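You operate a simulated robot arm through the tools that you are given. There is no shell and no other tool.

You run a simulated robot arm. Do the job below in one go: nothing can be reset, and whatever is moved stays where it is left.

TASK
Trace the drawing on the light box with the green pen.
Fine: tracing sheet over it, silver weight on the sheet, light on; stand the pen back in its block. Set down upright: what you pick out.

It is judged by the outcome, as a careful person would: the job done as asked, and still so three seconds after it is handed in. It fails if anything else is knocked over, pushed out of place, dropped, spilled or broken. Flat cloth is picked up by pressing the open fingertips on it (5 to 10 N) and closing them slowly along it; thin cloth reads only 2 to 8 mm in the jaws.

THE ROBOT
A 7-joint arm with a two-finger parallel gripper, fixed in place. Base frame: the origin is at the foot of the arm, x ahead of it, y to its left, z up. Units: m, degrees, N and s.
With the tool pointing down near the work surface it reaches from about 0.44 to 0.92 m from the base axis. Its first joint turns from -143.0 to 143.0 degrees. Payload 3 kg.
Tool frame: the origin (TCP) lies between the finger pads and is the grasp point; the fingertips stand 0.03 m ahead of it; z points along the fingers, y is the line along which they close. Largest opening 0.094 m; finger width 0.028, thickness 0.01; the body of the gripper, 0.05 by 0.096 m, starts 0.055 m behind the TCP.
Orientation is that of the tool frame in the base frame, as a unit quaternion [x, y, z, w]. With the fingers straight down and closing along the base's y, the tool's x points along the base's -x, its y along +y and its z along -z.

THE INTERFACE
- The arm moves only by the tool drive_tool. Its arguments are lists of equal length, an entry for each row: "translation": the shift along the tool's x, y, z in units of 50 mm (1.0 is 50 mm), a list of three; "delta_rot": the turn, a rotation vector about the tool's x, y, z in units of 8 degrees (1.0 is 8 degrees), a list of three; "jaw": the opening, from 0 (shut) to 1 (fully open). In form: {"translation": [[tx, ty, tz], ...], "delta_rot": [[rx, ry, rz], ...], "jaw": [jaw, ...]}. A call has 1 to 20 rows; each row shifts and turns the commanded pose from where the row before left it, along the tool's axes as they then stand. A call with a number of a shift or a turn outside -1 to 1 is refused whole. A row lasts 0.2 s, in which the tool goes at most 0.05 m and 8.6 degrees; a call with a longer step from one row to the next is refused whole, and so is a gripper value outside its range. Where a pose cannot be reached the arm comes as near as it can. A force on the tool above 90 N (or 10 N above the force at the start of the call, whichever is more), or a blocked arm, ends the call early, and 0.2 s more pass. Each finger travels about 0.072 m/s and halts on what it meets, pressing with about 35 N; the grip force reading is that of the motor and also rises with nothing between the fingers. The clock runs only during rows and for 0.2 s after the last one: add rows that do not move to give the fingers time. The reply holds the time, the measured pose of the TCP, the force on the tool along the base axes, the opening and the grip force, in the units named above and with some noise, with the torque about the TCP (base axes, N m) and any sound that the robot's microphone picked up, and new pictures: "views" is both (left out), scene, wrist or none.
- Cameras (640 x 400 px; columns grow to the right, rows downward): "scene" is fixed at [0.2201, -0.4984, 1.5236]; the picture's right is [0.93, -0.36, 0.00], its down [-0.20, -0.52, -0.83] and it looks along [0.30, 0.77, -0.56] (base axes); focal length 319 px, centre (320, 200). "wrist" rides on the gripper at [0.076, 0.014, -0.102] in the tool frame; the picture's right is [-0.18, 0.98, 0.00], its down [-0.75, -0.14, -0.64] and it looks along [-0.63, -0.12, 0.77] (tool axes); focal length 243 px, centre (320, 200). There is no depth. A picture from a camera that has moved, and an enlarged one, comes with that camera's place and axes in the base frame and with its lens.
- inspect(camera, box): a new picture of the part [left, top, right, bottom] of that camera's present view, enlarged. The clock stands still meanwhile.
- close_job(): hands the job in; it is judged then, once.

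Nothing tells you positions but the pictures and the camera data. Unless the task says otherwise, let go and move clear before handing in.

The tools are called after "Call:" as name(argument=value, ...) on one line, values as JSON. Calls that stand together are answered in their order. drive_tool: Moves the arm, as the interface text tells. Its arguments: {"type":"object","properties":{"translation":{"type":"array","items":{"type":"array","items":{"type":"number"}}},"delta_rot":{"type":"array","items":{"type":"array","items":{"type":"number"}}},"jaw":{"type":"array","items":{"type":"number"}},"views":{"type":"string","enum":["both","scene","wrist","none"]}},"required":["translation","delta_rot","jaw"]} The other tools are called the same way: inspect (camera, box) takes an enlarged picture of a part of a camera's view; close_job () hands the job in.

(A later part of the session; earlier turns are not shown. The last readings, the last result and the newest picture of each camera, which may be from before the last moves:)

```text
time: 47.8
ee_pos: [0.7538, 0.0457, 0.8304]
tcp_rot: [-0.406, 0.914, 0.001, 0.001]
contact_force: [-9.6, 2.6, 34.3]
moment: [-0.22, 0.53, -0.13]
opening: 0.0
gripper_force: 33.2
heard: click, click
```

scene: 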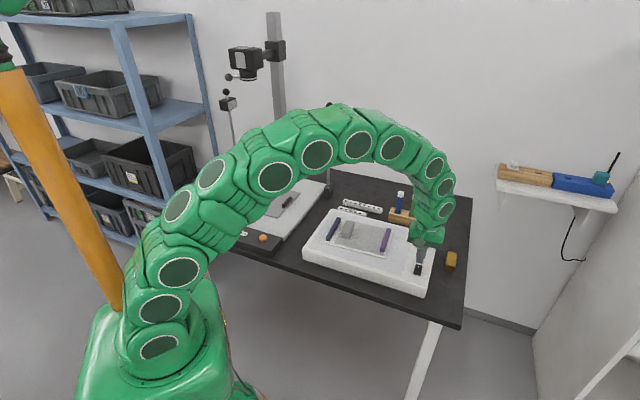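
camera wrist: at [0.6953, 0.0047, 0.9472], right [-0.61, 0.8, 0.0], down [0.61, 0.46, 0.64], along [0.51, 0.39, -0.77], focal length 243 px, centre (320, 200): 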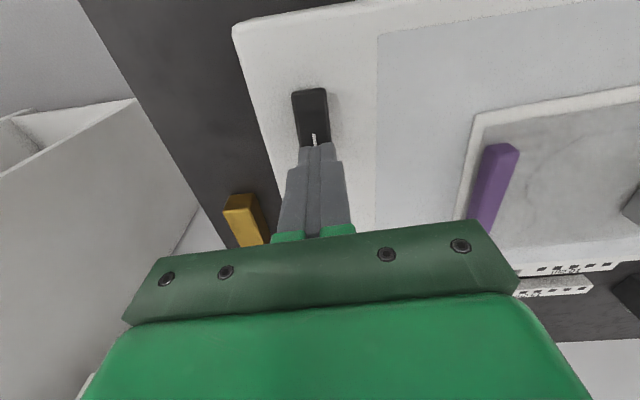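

Call:
drive_tool(translation=[[0, 0, -0.2], [0, 0, -0.6], [0, 0, -0.6], [0, 0, 0]], delta_rot=[[0, 0, 0], [0, 0, 0], [0, 0, 0], [0, 0, 0]], jaw=[0, 0, 0, 0], views="both")

Call:
inspect(camera="scene", box=[290, 190, 460, 300])

Call:
inspect(camera="wrist", box=[260, 0, 600, 220])

```text
time: 48.8
ee_pos: [0.7535, 0.0473, 0.9007]
tcp_rot: [-0.405, 0.914, 0.0, -0.001]
contact_force: [-0.2, 0.2, 0.4]
moment: [0.01, 0.0, 0.01]
opening: 0.0
gripper_force: 32.7
heard: click, click, click
camera wrist: at [0.6925, 0.001, 1.0029], right [-0.6, 0.8, 0.0], down [0.61, 0.46, 0.64], along [0.51, 0.39, -0.77], focal length 243 px, centre (320, 200)
```

scene: 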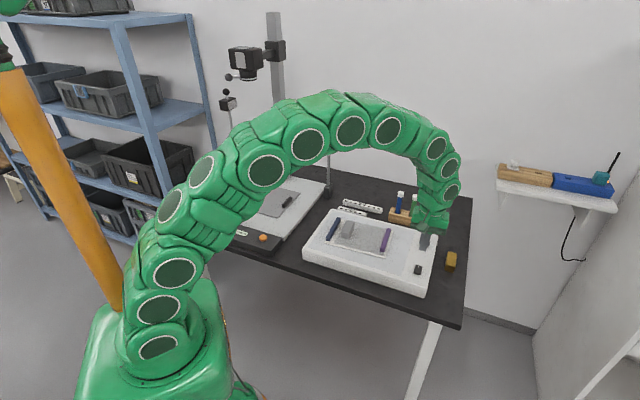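
wrist: 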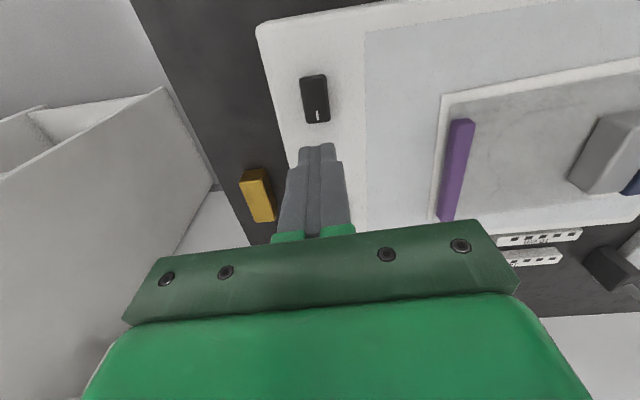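

```text
3.64 times, centred on (375, 245) of scene
camera zoom: at [0.2201, -0.4984, 1.5236], right [0.93, -0.36, 0.0], down [-0.2, -0.52, -0.83], along [0.3, 0.77, -0.56], focal length 1160 px, centre (120, 36)
```

zoom: 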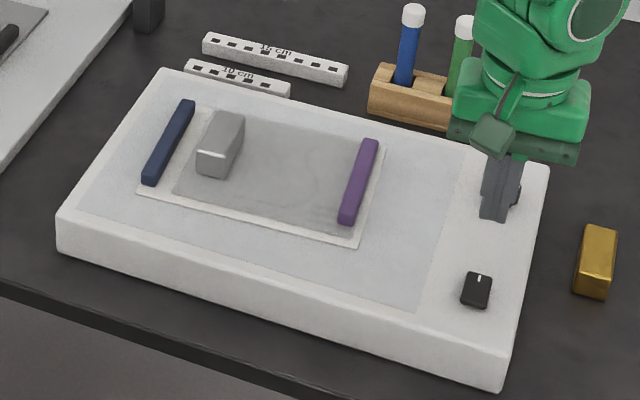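

```text
1.82 times, centred on (430, 110) of wrist
camera zoom: at [0.6925, 0.001, 1.0029], right [-0.6, 0.8, 0.0], down [0.61, 0.46, 0.64], along [0.51, 0.39, -0.77], focal length 441 px, centre (120, 364)
```

zoom: 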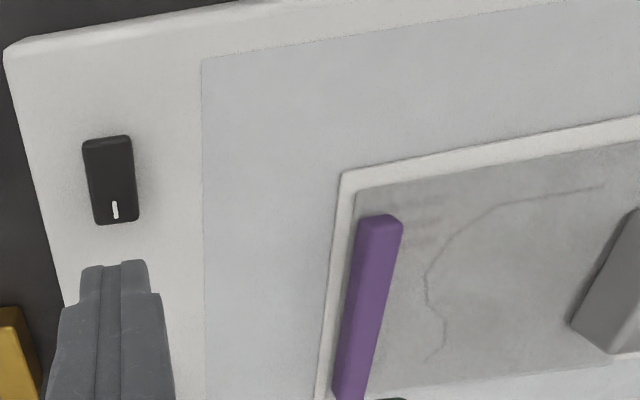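

Call:
inspect(camera="scene", box=[400, 230, 450, 285])

Call:
inspect(camera="wrist", box=[280, 40, 360, 160])

```text
7.27 times, centred on (425, 258) of scene
camera zoom: at [0.2201, -0.4984, 1.5236], right [0.93, -0.36, 0.0], down [-0.2, -0.52, -0.83], along [0.3, 0.77, -0.56], focal length 2320 px, centre (-444, -218)
```

zoom: 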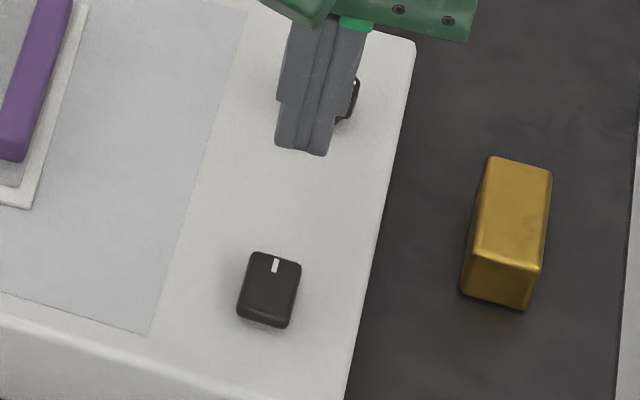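

```text
3.33 times, centred on (320, 100) of wrist
camera zoom: at [0.6925, 0.001, 1.0029], right [-0.6, 0.8, 0.0], down [0.61, 0.46, 0.64], along [0.51, 0.39, -0.77], focal length 809 px, centre (320, 533)
```

zoom: 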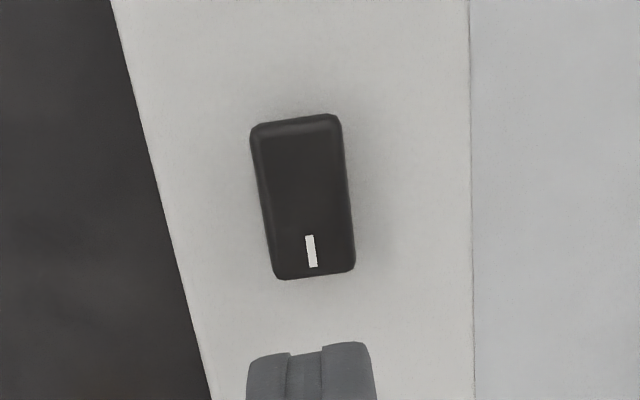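

Call:
inspect(camera="scene", box=[490, 140, 630, 270])

Call:
inspect(camera="scene", box=[580, 145, 630, 205])

Call:
inspect(camera="scene", box=[340, 190, 480, 330])

```text
3.08 times, centred on (560, 205) of scene
camera zoom: at [0.2201, -0.4984, 1.5236], right [0.93, -0.36, 0.0], down [-0.2, -0.52, -0.83], along [0.3, 0.77, -0.56], focal length 982 px, centre (-418, 185)
```

zoom: 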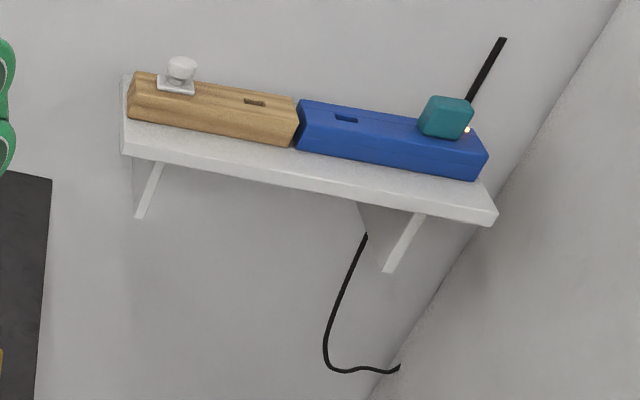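

```text
6.67 times, centred on (605, 175) of scene
camera zoom: at [0.2201, -0.4984, 1.5236], right [0.93, -0.36, 0.0], down [-0.2, -0.52, -0.83], along [0.3, 0.77, -0.56], focal length 2127 px, centre (-1580, 367)
```

zoom: 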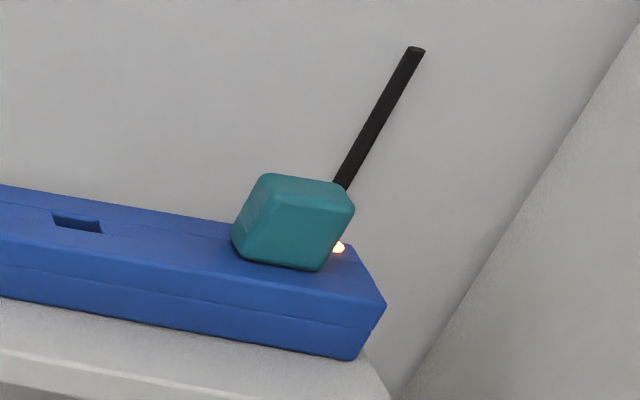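

```text
2.86 times, centred on (410, 260) of scene
camera zoom: at [0.2201, -0.4984, 1.5236], right [0.93, -0.36, 0.0], down [-0.2, -0.52, -0.83], along [0.3, 0.77, -0.56], focal length 911 px, centre (63, 29)
```

zoom: 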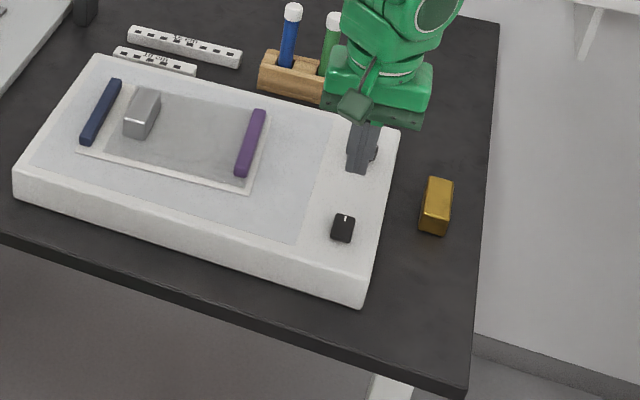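

The rocker has tipped to the "I" side, but the panel doesn't look lit; the knob may be a dimmer set low. I'll look at the knob up close.

Call:
drive_tool(translation=[[-0.78, -0.04, -0.133], [-0.78, -0.04, -0.133], [-0.78, -0.04, -0.133], [0, 0, 0]], delta_rot=[[0, 0, 0], [0, 0, 0], [0, 0, 0], [0, 0, 0]], jaw=[0.4, 0.8, 0.8, 0.8], views="both")

Call:
inspect(camera="wrist", box=[260, 20, 400, 160])

Call:
inspect(camera="scene", box=[290, 190, 460, 300])

```text
time: 49.8
ee_pos: [0.8369, 0.129, 0.9203]
tcp_rot: [-0.405, 0.914, 0.001, -0.001]
contact_force: [-0.2, 0.4, -0.9]
moment: [0.0, -0.01, -0.01]
opening: 0.0754
gripper_force: 0.1
camera wrist: at [0.7743, 0.0826, 1.022], right [-0.6, 0.8, 0.0], down [0.61, 0.46, 0.64], along [0.51, 0.39, -0.77], focal length 243 px, centre (320, 200)
```

scene: 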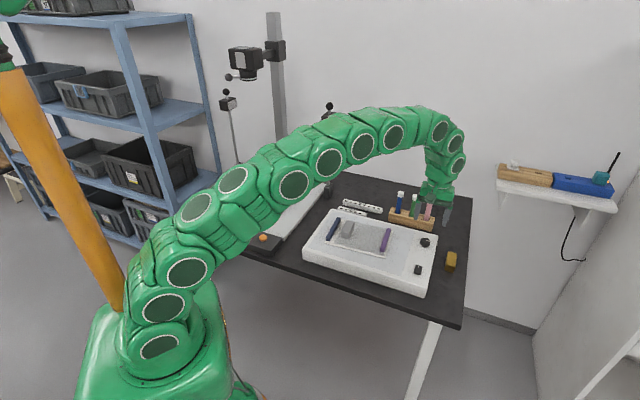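
wrist: 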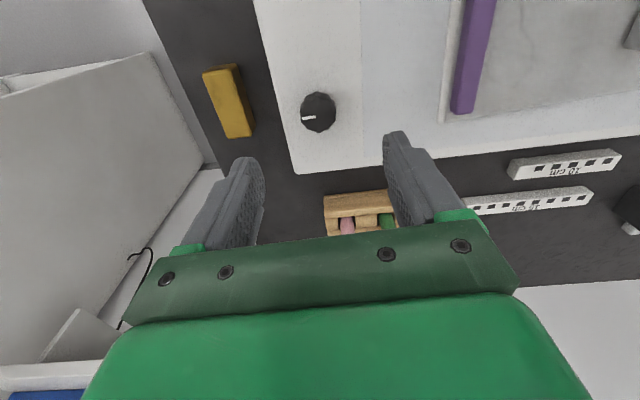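

```text
2.86 times, centred on (330, 90) of wrist
camera zoom: at [0.7743, 0.0826, 1.022], right [-0.6, 0.8, 0.0], down [0.61, 0.46, 0.64], along [0.51, 0.39, -0.77], focal length 693 px, centre (291, 514)
```

zoom: 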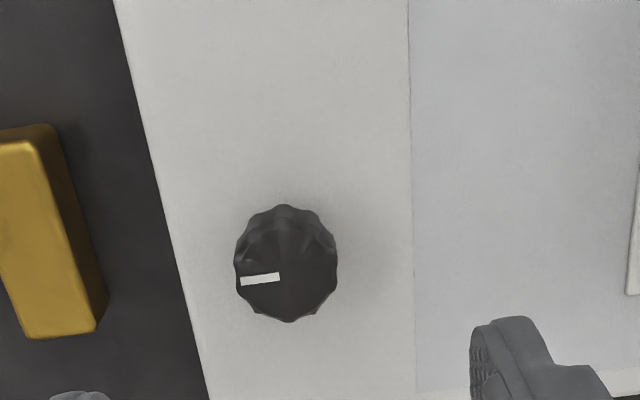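

```text
3.64 times, centred on (375, 245) of scene
camera zoom: at [0.2201, -0.4984, 1.5236], right [0.93, -0.36, 0.0], down [-0.2, -0.52, -0.83], along [0.3, 0.77, -0.56], focal length 1160 px, centre (120, 36)
```

zoom: 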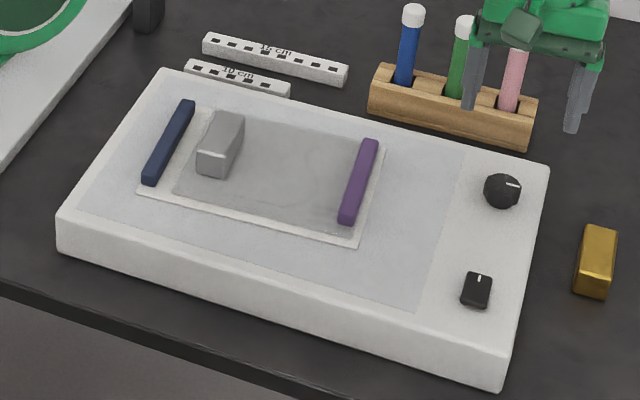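

The knob (⌀31 mm) is at (0.836, 0.128) with its pointer toward +n. The box shows no light with the rocker tipped, so I'll try the dimmer: descend around the knob.

Call:
drive_tool(translation=[[0.013, 0, 0.75], [0.013, 0, 0.65], [0, 0, 0]], delta_rot=[[0, 0, 0], [0, 0, 0], [0, 0, 0]], jaw=[0.55, 0.55, 0.55], views="wrist")

Call:
inspect(camera="wrist", box=[220, 60, 420, 220])

Call:
inspect(camera="scene", box=[390, 190, 470, 270])

```text
time: 50.6
ee_pos: [0.8346, 0.1268, 0.8504]
tcp_rot: [-0.405, 0.915, 0.001, 0.0]
contact_force: [0.1, -0.1, 0.2]
moment: [0.02, 0.0, 0.02]
opening: 0.0517
gripper_force: 0.2
camera wrist: at [0.7728, 0.0799, 0.953], right [-0.61, 0.8, 0.0], down [0.61, 0.46, 0.64], along [0.51, 0.39, -0.77], focal length 243 px, centre (320, 200)
```

wrist: 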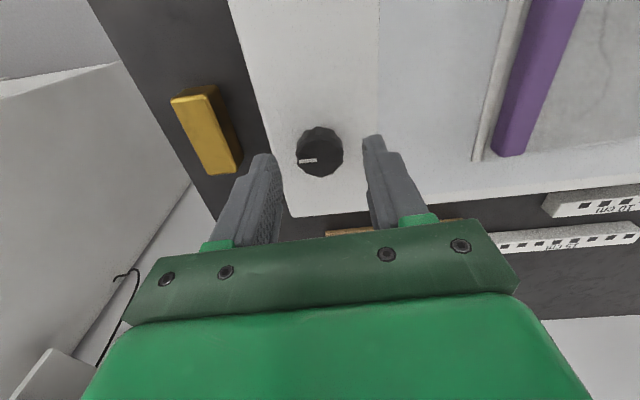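

```text
2.50 times, centred on (320, 140) of wrist
camera zoom: at [0.7728, 0.0799, 0.953], right [-0.61, 0.8, 0.0], down [0.61, 0.46, 0.64], along [0.51, 0.39, -0.77], focal length 606 px, centre (320, 350)
```

zoom: 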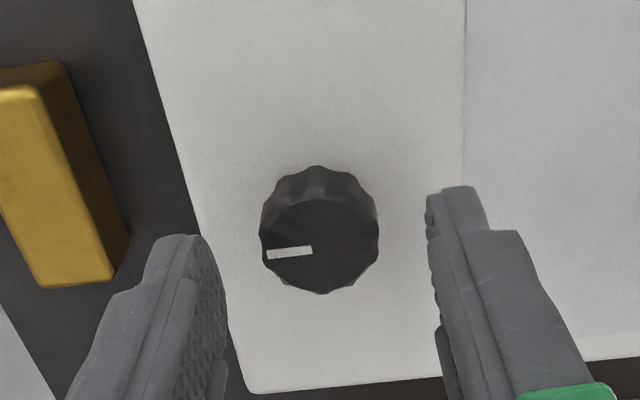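

```text
5.00 times, centred on (430, 230) of scene
camera zoom: at [0.2201, -0.4984, 1.5236], right [0.93, -0.36, 0.0], down [-0.2, -0.52, -0.83], along [0.3, 0.77, -0.56], focal length 1595 px, centre (-230, 50)
```

zoom: 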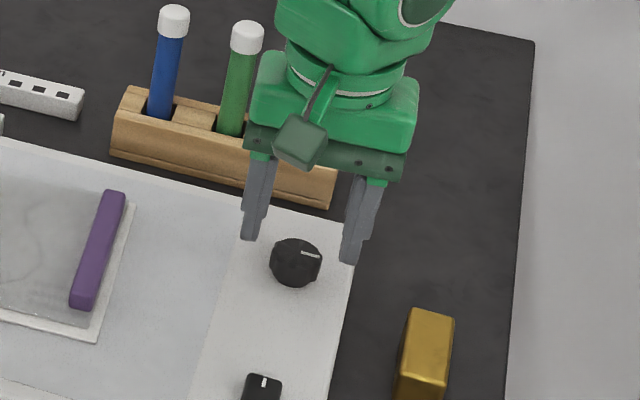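

Call:
drive_tool(translation=[[-0.07, 0, 0.2], [0, 0, 0.13], [0, 0, 0], [0, 0, 0], [0, 0, 0], [0, 0, 0], [0, 0, 0]], delta_rot=[[0, 0, 0], [0, 0, 0], [0, 0, 0], [0, 0, 0], [0, 0, 0], [0, 0, 0], [0, 0, 0]], jaw=[0.55, 0.55, 0.5, 0.42, 0.38, 0.34, 0.3], views="wrist")

Call:
inspect(camera="wrist", box=[220, 60, 420, 220])

```text
time: 52.2
ee_pos: [0.839, 0.1298, 0.8353]
tcp_rot: [-0.405, 0.914, 0.001, -0.001]
contact_force: [6.6, -5.8, -0.8]
moment: [-0.07, -0.18, -0.04]
opening: 0.0328
gripper_force: 4.2
camera wrist: at [0.7762, 0.0831, 0.9369], right [-0.6, 0.8, 0.0], down [0.61, 0.46, 0.64], along [0.51, 0.39, -0.77], focal length 243 px, centre (320, 200)
```

wrist: 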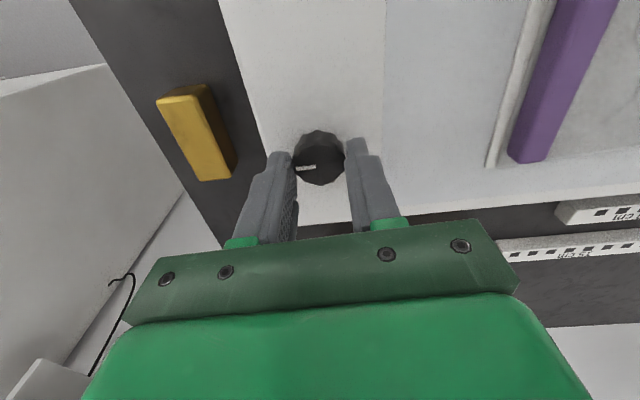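

```text
2.50 times, centred on (320, 140) of wrist
camera zoom: at [0.7762, 0.0831, 0.9369], right [-0.6, 0.8, 0.0], down [0.61, 0.46, 0.64], along [0.51, 0.39, -0.77], focal length 606 px, centre (320, 350)
```

zoom: 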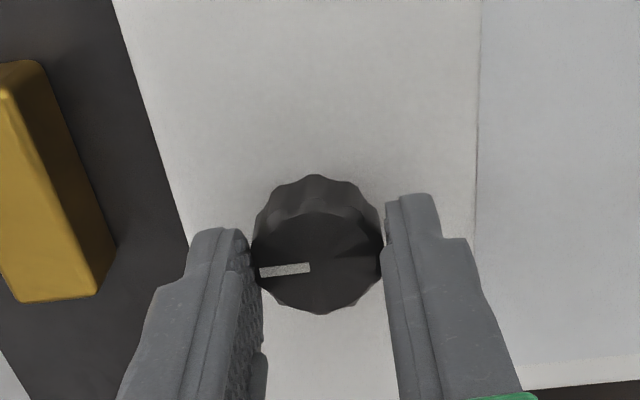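

Firm up the grip and turn clockwise 24° as a trial, watching the panel.

Call:
drive_tool(translation=[[0, 0, 0], [0, 0, 0], [0, 0, 0], [0, 0, 0], [0, 0, 0], [0, 0, 0]], delta_rot=[[0, 0, 0], [0, 0, 0], [0, 0, 1], [0, 0, 1], [0, 0, 1], [0, 0, 0]], jaw=[0.25, 0.2, 0.2, 0.2, 0.2, 0.2], views="both")

Call:
inspect(camera="wrist", box=[220, 60, 420, 220])

Call:
inspect(camera="scene", box=[290, 190, 460, 300])

```text
time: 53.6
ee_pos: [0.8389, 0.1297, 0.8348]
tcp_rot: [-0.205, 0.979, 0.001, 0.0]
contact_force: [11.0, -33.7, 25.0]
moment: [-1.33, 0.09, 0.0]
opening: 0.0311
gripper_force: 45.1
camera wrist: at [0.7629, 0.1123, 0.9368], right [-0.23, 0.97, 0.0], down [0.75, 0.17, 0.64], along [0.63, 0.15, -0.77], focal length 243 px, centre (320, 200)
```

scene: 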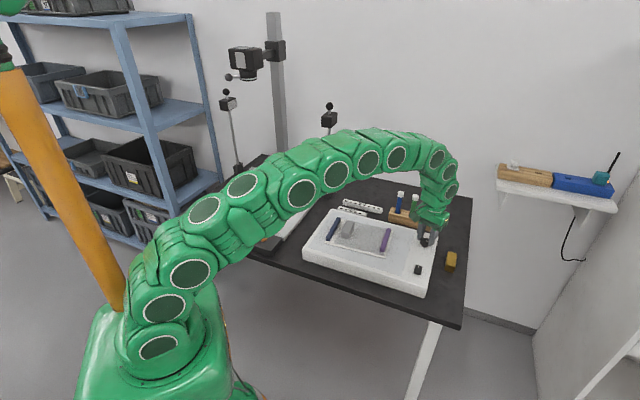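
wrist: 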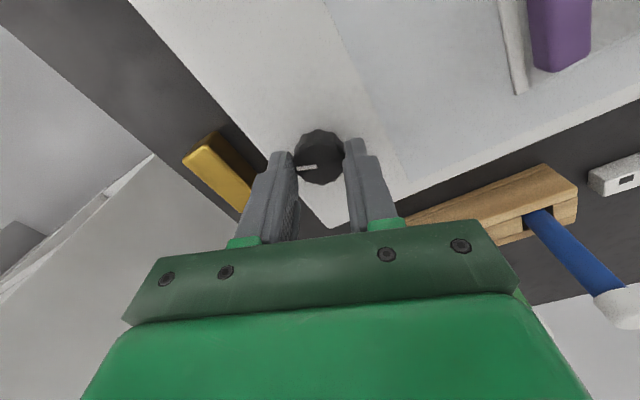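

```text
2.50 times, centred on (320, 140) of wrist
camera zoom: at [0.7629, 0.1123, 0.9368], right [-0.23, 0.97, 0.0], down [0.75, 0.17, 0.64], along [0.63, 0.15, -0.77], focal length 606 px, centre (320, 350)
```

zoom: 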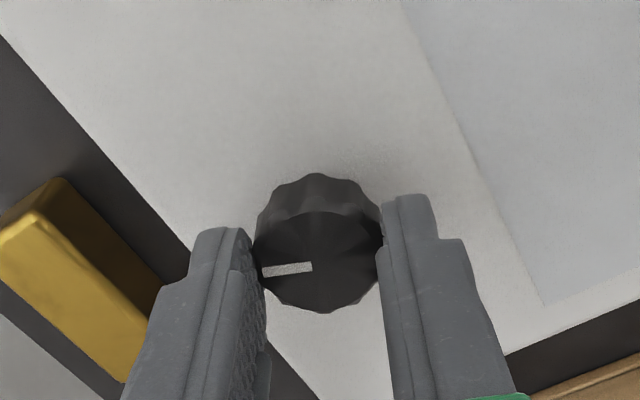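

```text
3.64 times, centred on (375, 245) of scene
camera zoom: at [0.2201, -0.4984, 1.5236], right [0.93, -0.36, 0.0], down [-0.2, -0.52, -0.83], along [0.3, 0.77, -0.56], focal length 1160 px, centre (120, 36)
```

zoom: 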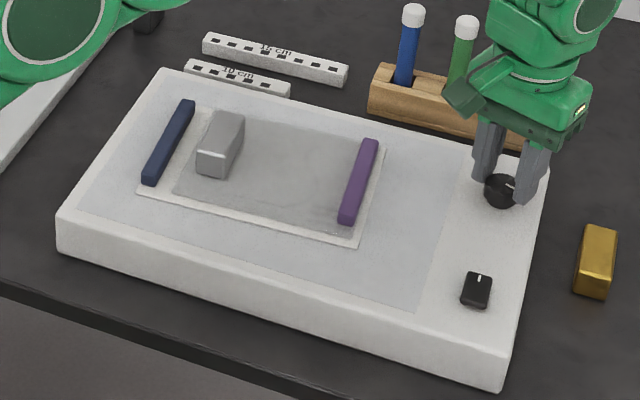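

Call:
drive_tool(translation=[[0, 0, -0.02], [0, 0, 0], [0, 0, 0], [0, 0, 0], [0, 0, 0], [0, 0, 0], [0, 0, 0]], delta_rot=[[0, 0, 1], [0, 0, 1], [0, 0, 1], [0, 0, 1], [0, 0, 1], [0, 0, 1], [0, 0, 0]], jaw=[0.27, 0.27, 0.27, 0.27, 0.27, 0.27, 0.27], views="both")

Call:
inspect(camera="wrist", box=[220, 60, 420, 220])

Call:
inspect(camera="scene", box=[290, 190, 460, 300])

```text
time: 55.2
ee_pos: [0.8391, 0.1299, 0.835]
tcp_rot: [0.211, 0.978, 0.0, -0.002]
contact_force: [22.0, -29.7, -6.4]
moment: [-0.7, -0.5, -0.03]
opening: 0.0306
gripper_force: 45.2
camera wrist: at [0.7745, 0.1745, 0.937], right [0.57, 0.82, 0.0], down [0.63, -0.44, 0.64], along [0.52, -0.37, -0.77], focal length 243 px, centre (320, 200)
```

scene: 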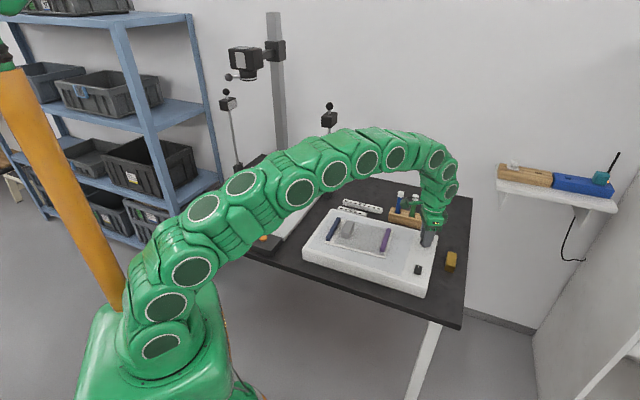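
wrist: 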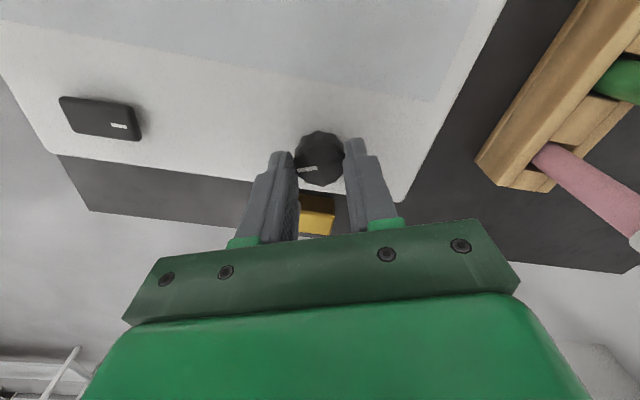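

```text
2.50 times, centred on (320, 140) of wrist
camera zoom: at [0.7745, 0.1745, 0.937], right [0.57, 0.82, 0.0], down [0.63, -0.44, 0.64], along [0.52, -0.37, -0.77], focal length 606 px, centre (320, 350)
```

zoom: 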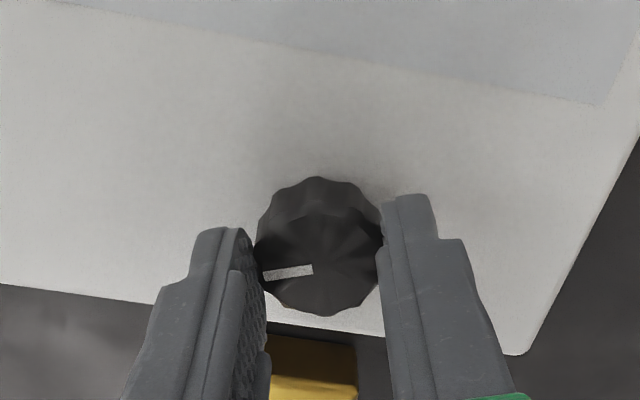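

```text
3.64 times, centred on (375, 245) of scene
camera zoom: at [0.2201, -0.4984, 1.5236], right [0.93, -0.36, 0.0], down [-0.2, -0.52, -0.83], along [0.3, 0.77, -0.56], focal length 1160 px, centre (120, 36)
```

zoom: 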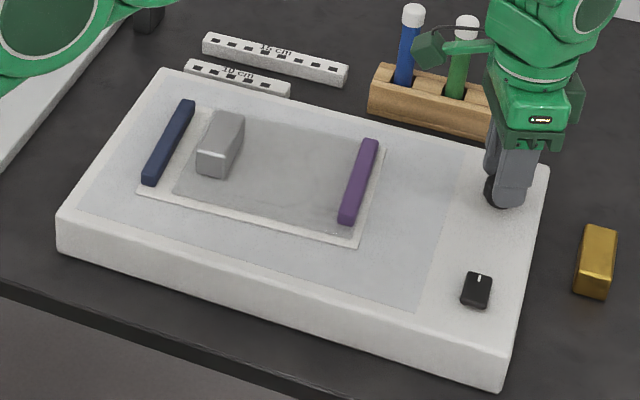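

Call:
inspect(camera="wrist", box=[40, 70, 180, 160])

Call:
inspect(camera="scene", box=[400, 255, 435, 285])

```text
4.44 times, centred on (110, 115) of wrist
camera zoom: at [0.7745, 0.1745, 0.937], right [0.57, 0.82, 0.0], down [0.63, -0.44, 0.64], along [0.52, -0.37, -0.77], focal length 1078 px, centre (1253, 578)
```

zoom: 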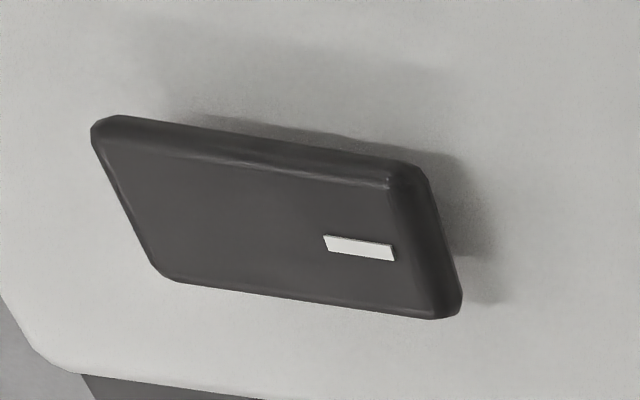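

```text
13.33 times, centred on (418, 270) of scene
camera zoom: at [0.2201, -0.4984, 1.5236], right [0.93, -0.36, 0.0], down [-0.2, -0.52, -0.83], along [0.3, 0.77, -0.56], focal length 4253 px, centre (-980, -733)
```

zoom: 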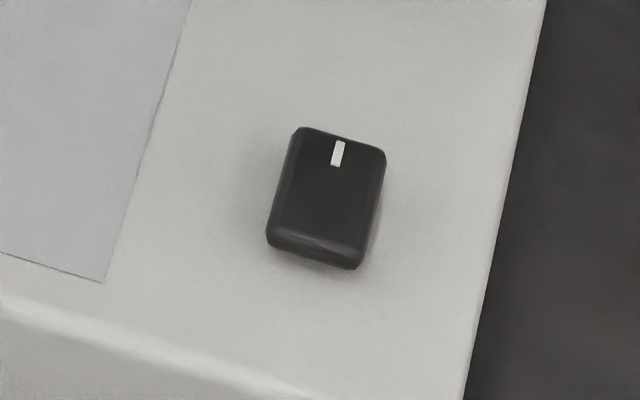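

The knob turned freely without any light. I'll let go, and test pressing the other end of the rocker while watching the panel.

Call:
drive_tool(translation=[[0, 0, 0], [0, 0, 0], [0, 0, -0.6], [0, 0, -0.6], [0, 0, 0], [0, 0, 0], [0, 0, 0], [0, 0, 0], [0, 0, 0], [0, 0, 0], [0, 0, 0], [0, 0, 0], [0, 0, 0], [0, 0, 0]], delta_rot=[[0, 0, 0], [0, 0, 0], [0, 0, 0], [0, 0, 0], [0, 0, -1], [0, 0, -1], [0, 0, -1], [0, 0, -1], [0, 0, -1], [0, 0, -1], [0, 0, -1], [0, 0, -1], [0, 0, -1], [0, 0, 0]], jaw=[0.45, 0.55, 0.55, 0.55, 0.3, 0.1, 0, 0, 0, 0, 0, 0, 0, 0], views="both")

Call:
inspect(camera="wrist", box=[240, 40, 440, 200])

```text
time: 58.2
ee_pos: [0.8387, 0.1307, 0.895]
tcp_rot: [-0.406, 0.914, 0.001, 0.0]
contact_force: [0.0, 0.0, 0.7]
moment: [0.0, 0.03, 0.0]
opening: 0.0
gripper_force: 32.8
camera wrist: at [0.7763, 0.0835, 0.9967], right [-0.61, 0.8, 0.0], down [0.61, 0.46, 0.64], along [0.51, 0.39, -0.77], focal length 243 px, centre (320, 200)
```

scene: 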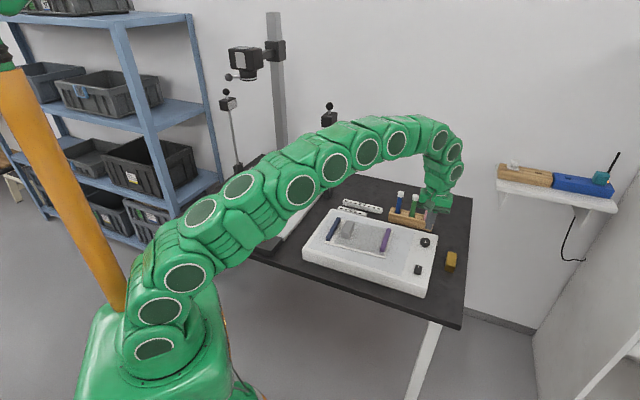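
wrist: 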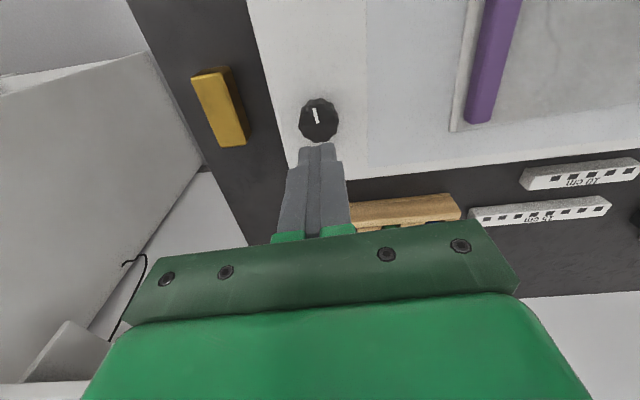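

```text
2.50 times, centred on (340, 120) of wrist
camera zoom: at [0.7763, 0.0835, 0.9967], right [-0.61, 0.8, 0.0], down [0.61, 0.46, 0.64], along [0.51, 0.39, -0.77], focal length 606 px, centre (270, 400)
```

zoom: 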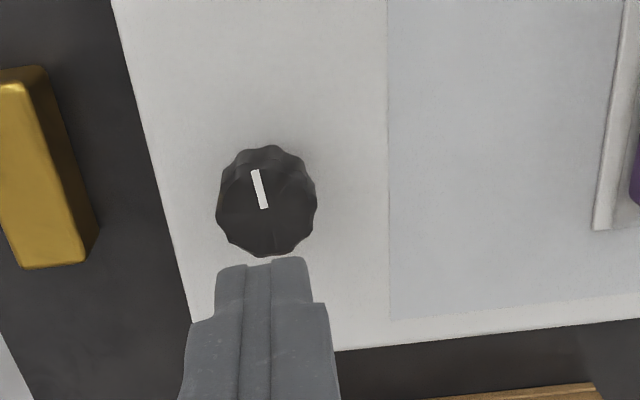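

Call:
drive_tool(translation=[[0.7585, 0.033, 0.1], [0.7585, 0.033, 0.15], [0.7585, 0.033, 0.225], [0.7585, 0.033, 0.225], [0, 0, 0]], delta_rot=[[0, 0, 0], [0, 0, 0], [0, 0, 0], [0, 0, 0], [0, 0, 0]], jaw=[0, 0, 0, 0, 0], views="wrist")

Call:
inspect(camera="wrist", box=[240, 80, 400, 200])

Call:
inspect(camera="scene", box=[390, 230, 450, 290])

```text
time: 59.4
ee_pos: [0.7314, 0.0219, 0.8594]
tcp_rot: [-0.405, 0.914, 0.001, 0.0]
contact_force: [-0.7, 0.3, -0.1]
moment: [0.02, 0.01, 0.03]
opening: 0.0
gripper_force: 33.3
camera wrist: at [0.6683, -0.0247, 0.9618], right [-0.6, 0.8, 0.0], down [0.61, 0.46, 0.64], along [0.51, 0.39, -0.77], focal length 243 px, centre (320, 200)
```

wrist: 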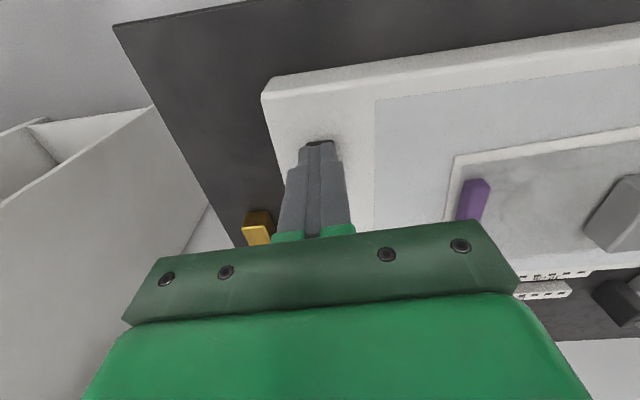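

```text
3.33 times, centred on (320, 140) of wrist
camera zoom: at [0.6683, -0.0247, 0.9618], right [-0.6, 0.8, 0.0], down [0.61, 0.46, 0.64], along [0.51, 0.39, -0.77], focal length 809 px, centre (320, 400)
```

zoom: 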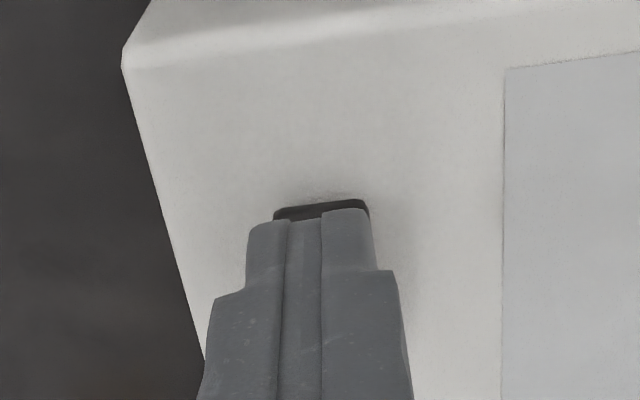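

```text
6.67 times, centred on (420, 260) of scene
camera zoom: at [0.2201, -0.4984, 1.5236], right [0.93, -0.36, 0.0], down [-0.2, -0.52, -0.83], along [0.3, 0.77, -0.56], focal length 2127 px, centre (-347, -200)
```

zoom: 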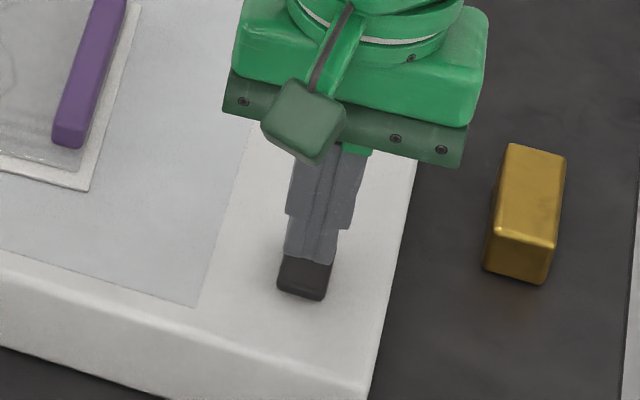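

Call:
drive_tool(translation=[[0, 0, 0.2], [0, 0, 0.2], [0, 0, 0]], delta_rot=[[0, 0, 0], [0, 0, 0], [0, 0, 0]], jaw=[0, 0, 0], views="none")

```text
time: 60.2
ee_pos: [0.7322, 0.0218, 0.839]
tcp_rot: [-0.405, 0.914, 0.001, -0.001]
contact_force: [0.1, 0.4, -1.1]
moment: [-0.03, -0.01, 0.01]
opening: 0.0
gripper_force: 32.9
```

Call:
drive_tool(translation=[[0, 0, 0.05], [0, 0, 0]], delta_rot=[[0, 0, 0], [0, 0, 0]], jaw=[0, 0], views="none")

```text
time: 60.8
ee_pos: [0.7318, 0.0224, 0.8359]
tcp_rot: [-0.405, 0.914, 0.001, 0.0]
contact_force: [0.9, 0.5, 0.1]
moment: [0.01, 0.0, -0.01]
opening: 0.0
gripper_force: 33.3
```

Call:
drive_tool(translation=[[0, 0, 0.04], [0, 0, 0]], delta_rot=[[0, 0, 0], [0, 0, 0]], jaw=[0, 0], views="none")

```text
time: 61.4
ee_pos: [0.7317, 0.0225, 0.8346]
tcp_rot: [-0.405, 0.914, 0.001, -0.001]
contact_force: [0.5, -0.8, 0.1]
moment: [0.06, -0.03, -0.03]
opening: 0.0
gripper_force: 32.8
```

Call:
drive_tool(translation=[[0, 0, 0.03], [0, 0, 0]], delta_rot=[[0, 0, 0], [0, 0, 0]], jaw=[0, 0], views="none")

```text
time: 62.0
ee_pos: [0.7312, 0.0224, 0.8328]
tcp_rot: [-0.405, 0.914, 0.0, 0.0]
contact_force: [0.2, 0.5, 0.3]
moment: [0.02, 0.01, -0.01]
opening: 0.0
gripper_force: 32.7
```

Call:
drive_tool(translation=[[0, 0, 0.03], [0, 0, 0]], delta_rot=[[0, 0, 0], [0, 0, 0]], jaw=[0, 0], views="none")

```text
time: 62.6
ee_pos: [0.7317, 0.0232, 0.8337]
tcp_rot: [-0.406, 0.914, 0.001, -0.001]
contact_force: [0.3, -0.3, -0.9]
moment: [0.02, 0.0, 0.02]
opening: 0.0
gripper_force: 33.4
```

Call:
drive_tool(translation=[[0, 0, 0.03], [0, 0, 0]], delta_rot=[[0, 0, 0], [0, 0, 0]], jaw=[0, 0], views="both")

```text
time: 63.2
ee_pos: [0.7324, 0.0225, 0.8304]
tcp_rot: [-0.405, 0.914, 0.001, -0.001]
contact_force: [0.7, -1.1, 0.6]
moment: [0.01, -0.01, 0.01]
opening: 0.0
gripper_force: 33.2
camera wrist: at [0.6694, -0.0237, 0.9333], right [-0.6, 0.8, 0.0], down [0.61, 0.46, 0.64], along [0.51, 0.39, -0.77], focal length 243 px, centre (320, 200)
```

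scene: 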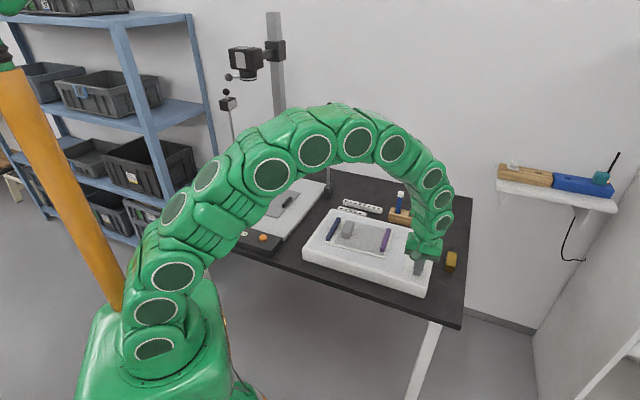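
wrist: 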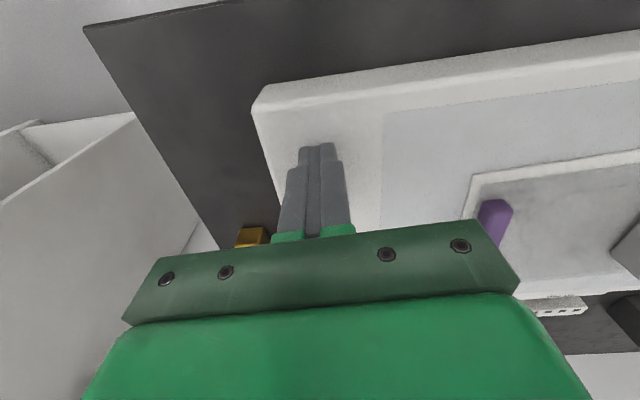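

Call:
drive_tool(translation=[[0, 0, 0.03], [0, 0, 0]], delta_rot=[[0, 0, 0], [0, 0, 0]], jaw=[0, 0], views="both")

```text
time: 63.8
ee_pos: [0.7317, 0.0215, 0.8299]
tcp_rot: [-0.405, 0.914, 0.0, -0.001]
contact_force: [0.1, -0.3, -0.2]
moment: [-0.02, 0.02, 0.01]
opening: 0.0003
gripper_force: 33.4
heard: click
camera wrist: at [0.6695, -0.0239, 0.932], right [-0.6, 0.8, 0.0], down [0.61, 0.46, 0.64], along [0.51, 0.39, -0.77], focal length 243 px, centre (320, 200)
```

scene: 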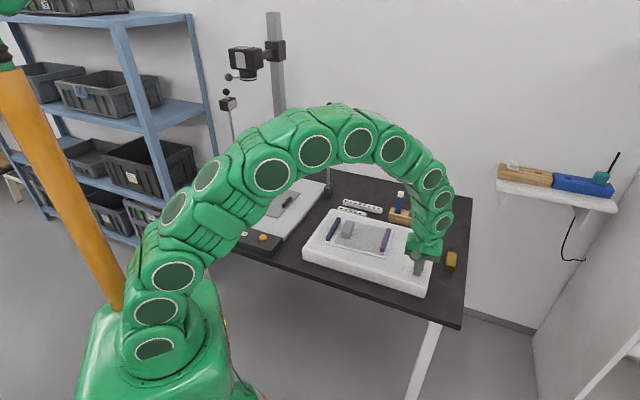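
wrist: 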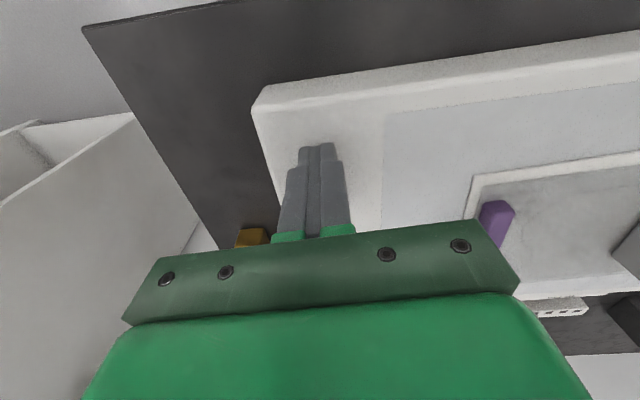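

Call:
inspect(camera="scene", box=[290, 190, 460, 300])

Call:
inspect(camera="wrist", box=[340, 60, 640, 240])

```text
3.64 times, centred on (375, 245) of scene
camera zoom: at [0.2201, -0.4984, 1.5236], right [0.93, -0.36, 0.0], down [-0.2, -0.52, -0.83], along [0.3, 0.77, -0.56], focal length 1160 px, centre (120, 36)
```

zoom: 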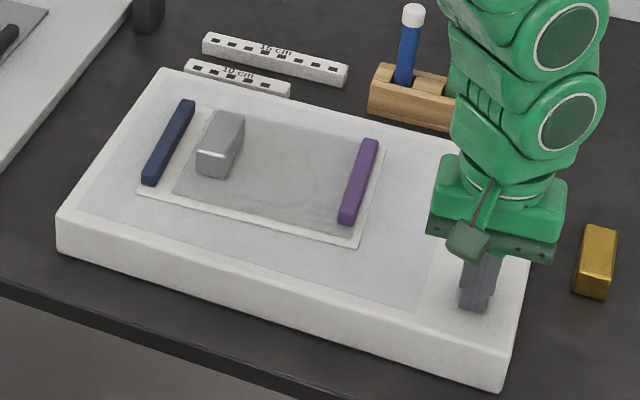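

```text
2.13 times, centred on (490, 150) of wrist
camera zoom: at [0.6695, -0.0239, 0.932], right [-0.6, 0.8, 0.0], down [0.61, 0.46, 0.64], along [0.51, 0.39, -0.77], focal length 518 px, centre (-43, 307)
```

zoom: 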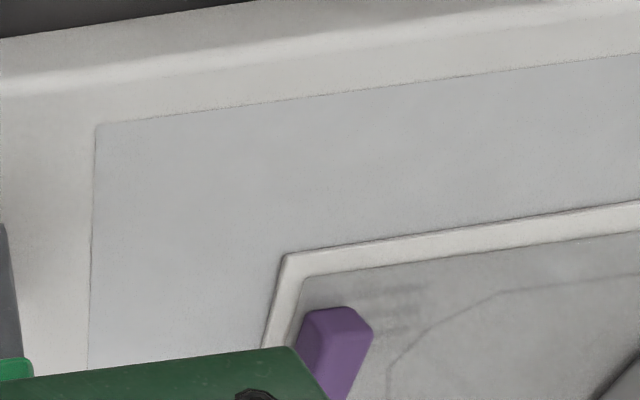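

Neither rocker side gives light with this knob setting. I'll set the rocker back to the "I" side gently, then try the dimmer in the other direction.

Call:
drive_tool(translation=[[0, 0, -0.05], [0, 0, -0.2], [-0.3, 0, 0], [-0.35, 0, 0], [0, 0, 0.15], [0, 0, 0]], delta_rot=[[0, 0, 0], [0, 0, 0], [0, 0, 0], [0, 0, 0], [0, 0, 0], [0, 0, 0]], jaw=[0, 0, 0, 0, 0, 0], views="wrist")

Call:
inspect(camera="wrist", box=[240, 80, 400, 200])

Call:
inspect(camera="scene", box=[400, 240, 440, 285])

```text
time: 65.2
ee_pos: [0.7543, 0.0449, 0.8333]
tcp_rot: [-0.405, 0.914, 0.001, 0.0]
contact_force: [-0.6, -0.9, -0.3]
moment: [0.03, 0.0, 0.02]
opening: 0.0
gripper_force: 32.8
camera wrist: at [0.6916, -0.0013, 0.9358], right [-0.6, 0.8, 0.0], down [0.61, 0.46, 0.64], along [0.51, 0.39, -0.77], focal length 243 px, centre (320, 200)
```

wrist: 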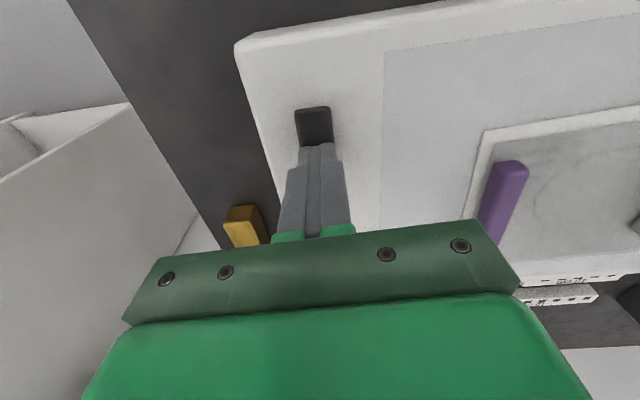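

```text
3.33 times, centred on (320, 140) of wrist
camera zoom: at [0.6916, -0.0013, 0.9358], right [-0.6, 0.8, 0.0], down [0.61, 0.46, 0.64], along [0.51, 0.39, -0.77], focal length 809 px, centre (320, 400)
```

zoom: 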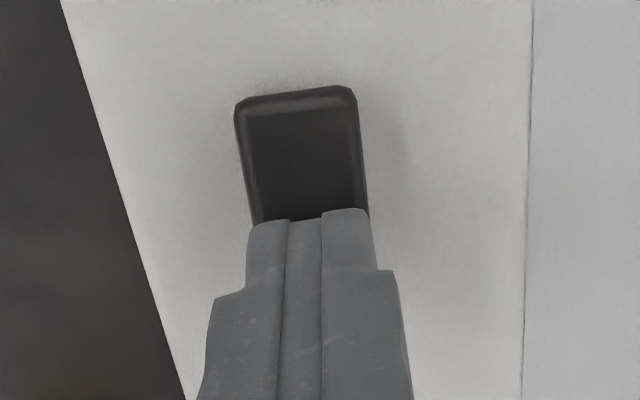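

```text
8.89 times, centred on (420, 262) of scene
camera zoom: at [0.2201, -0.4984, 1.5236], right [0.93, -0.36, 0.0], down [-0.2, -0.52, -0.83], along [0.3, 0.77, -0.56], focal length 2836 px, centre (-569, -356)
```

zoom: 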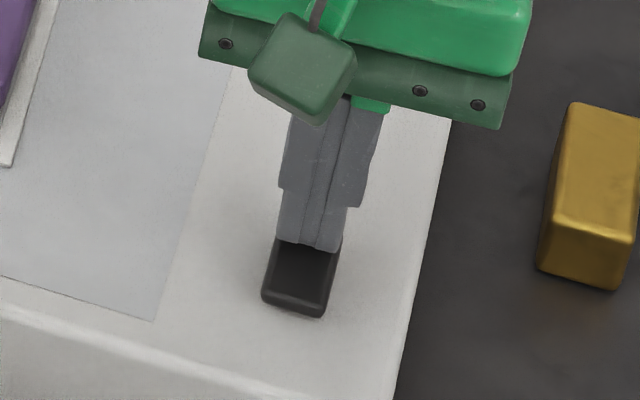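

Call:
drive_tool(translation=[[0, 0, 0.03], [0, 0, 0]], delta_rot=[[0, 0, 0], [0, 0, 0]], jaw=[0, 0], views="none")

```text
time: 65.8
ee_pos: [0.7538, 0.0453, 0.833]
tcp_rot: [-0.404, 0.915, 0.0, 0.0]
contact_force: [0.2, -0.4, -0.5]
moment: [0.01, 0.04, 0.02]
opening: 0.0
gripper_force: 33.4
```

Call:
drive_tool(translation=[[0, 0, 0.02], [0, 0, 0]], delta_rot=[[0, 0, 0], [0, 0, 0]], jaw=[0, 0], views="none")

```text
time: 66.4
ee_pos: [0.7534, 0.0461, 0.831]
tcp_rot: [-0.405, 0.914, 0.001, -0.001]
contact_force: [0.1, -0.1, -0.1]
moment: [0.01, 0.03, 0.01]
opening: 0.0001
gripper_force: 33.2
```

Call:
drive_tool(translation=[[0, 0, 0.02], [0, 0, 0]], delta_rot=[[0, 0, 0], [0, 0, 0]], jaw=[0, 0], views="none")

```text
time: 67.0
ee_pos: [0.7538, 0.0462, 0.8313]
tcp_rot: [-0.406, 0.914, 0.002, -0.001]
contact_force: [0.4, -0.2, 0.3]
moment: [-0.01, 0.01, -0.05]
opening: 0.0001
gripper_force: 33.3
heard: click
```

Call:
inspect(camera="scene", box=[290, 190, 460, 300])

Call:
inspect(camera="wrist", box=[340, 20, 640, 240])

```text
3.64 times, centred on (375, 245) of scene
camera zoom: at [0.2201, -0.4984, 1.5236], right [0.93, -0.36, 0.0], down [-0.2, -0.52, -0.83], along [0.3, 0.77, -0.56], focal length 1160 px, centre (120, 36)
```

zoom: 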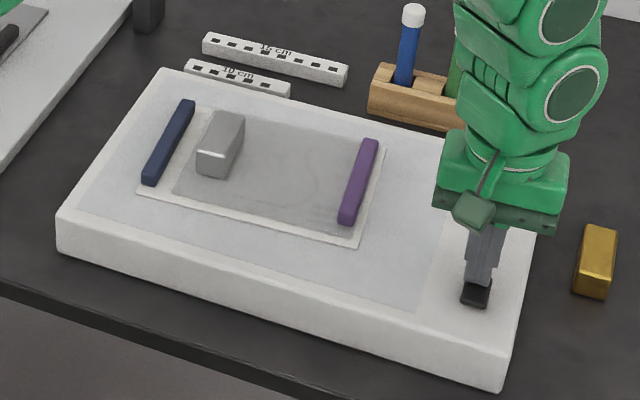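

```text
1.82 times, centred on (490, 130) of wrist
camera zoom: at [0.6907, 0.0001, 0.9332], right [-0.6, 0.8, 0.0], down [0.61, 0.46, 0.64], along [0.51, 0.39, -0.77], focal length 441 px, centre (11, 327)
```

zoom: 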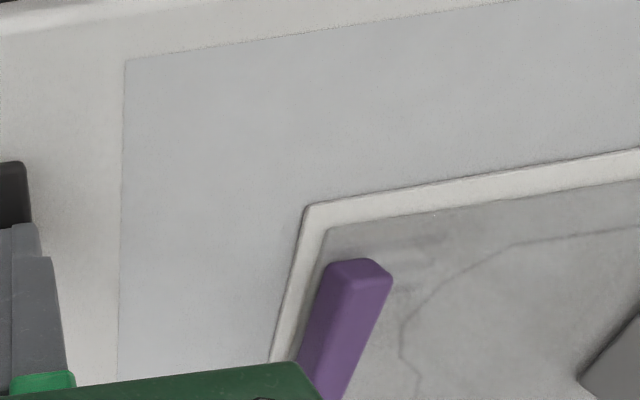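

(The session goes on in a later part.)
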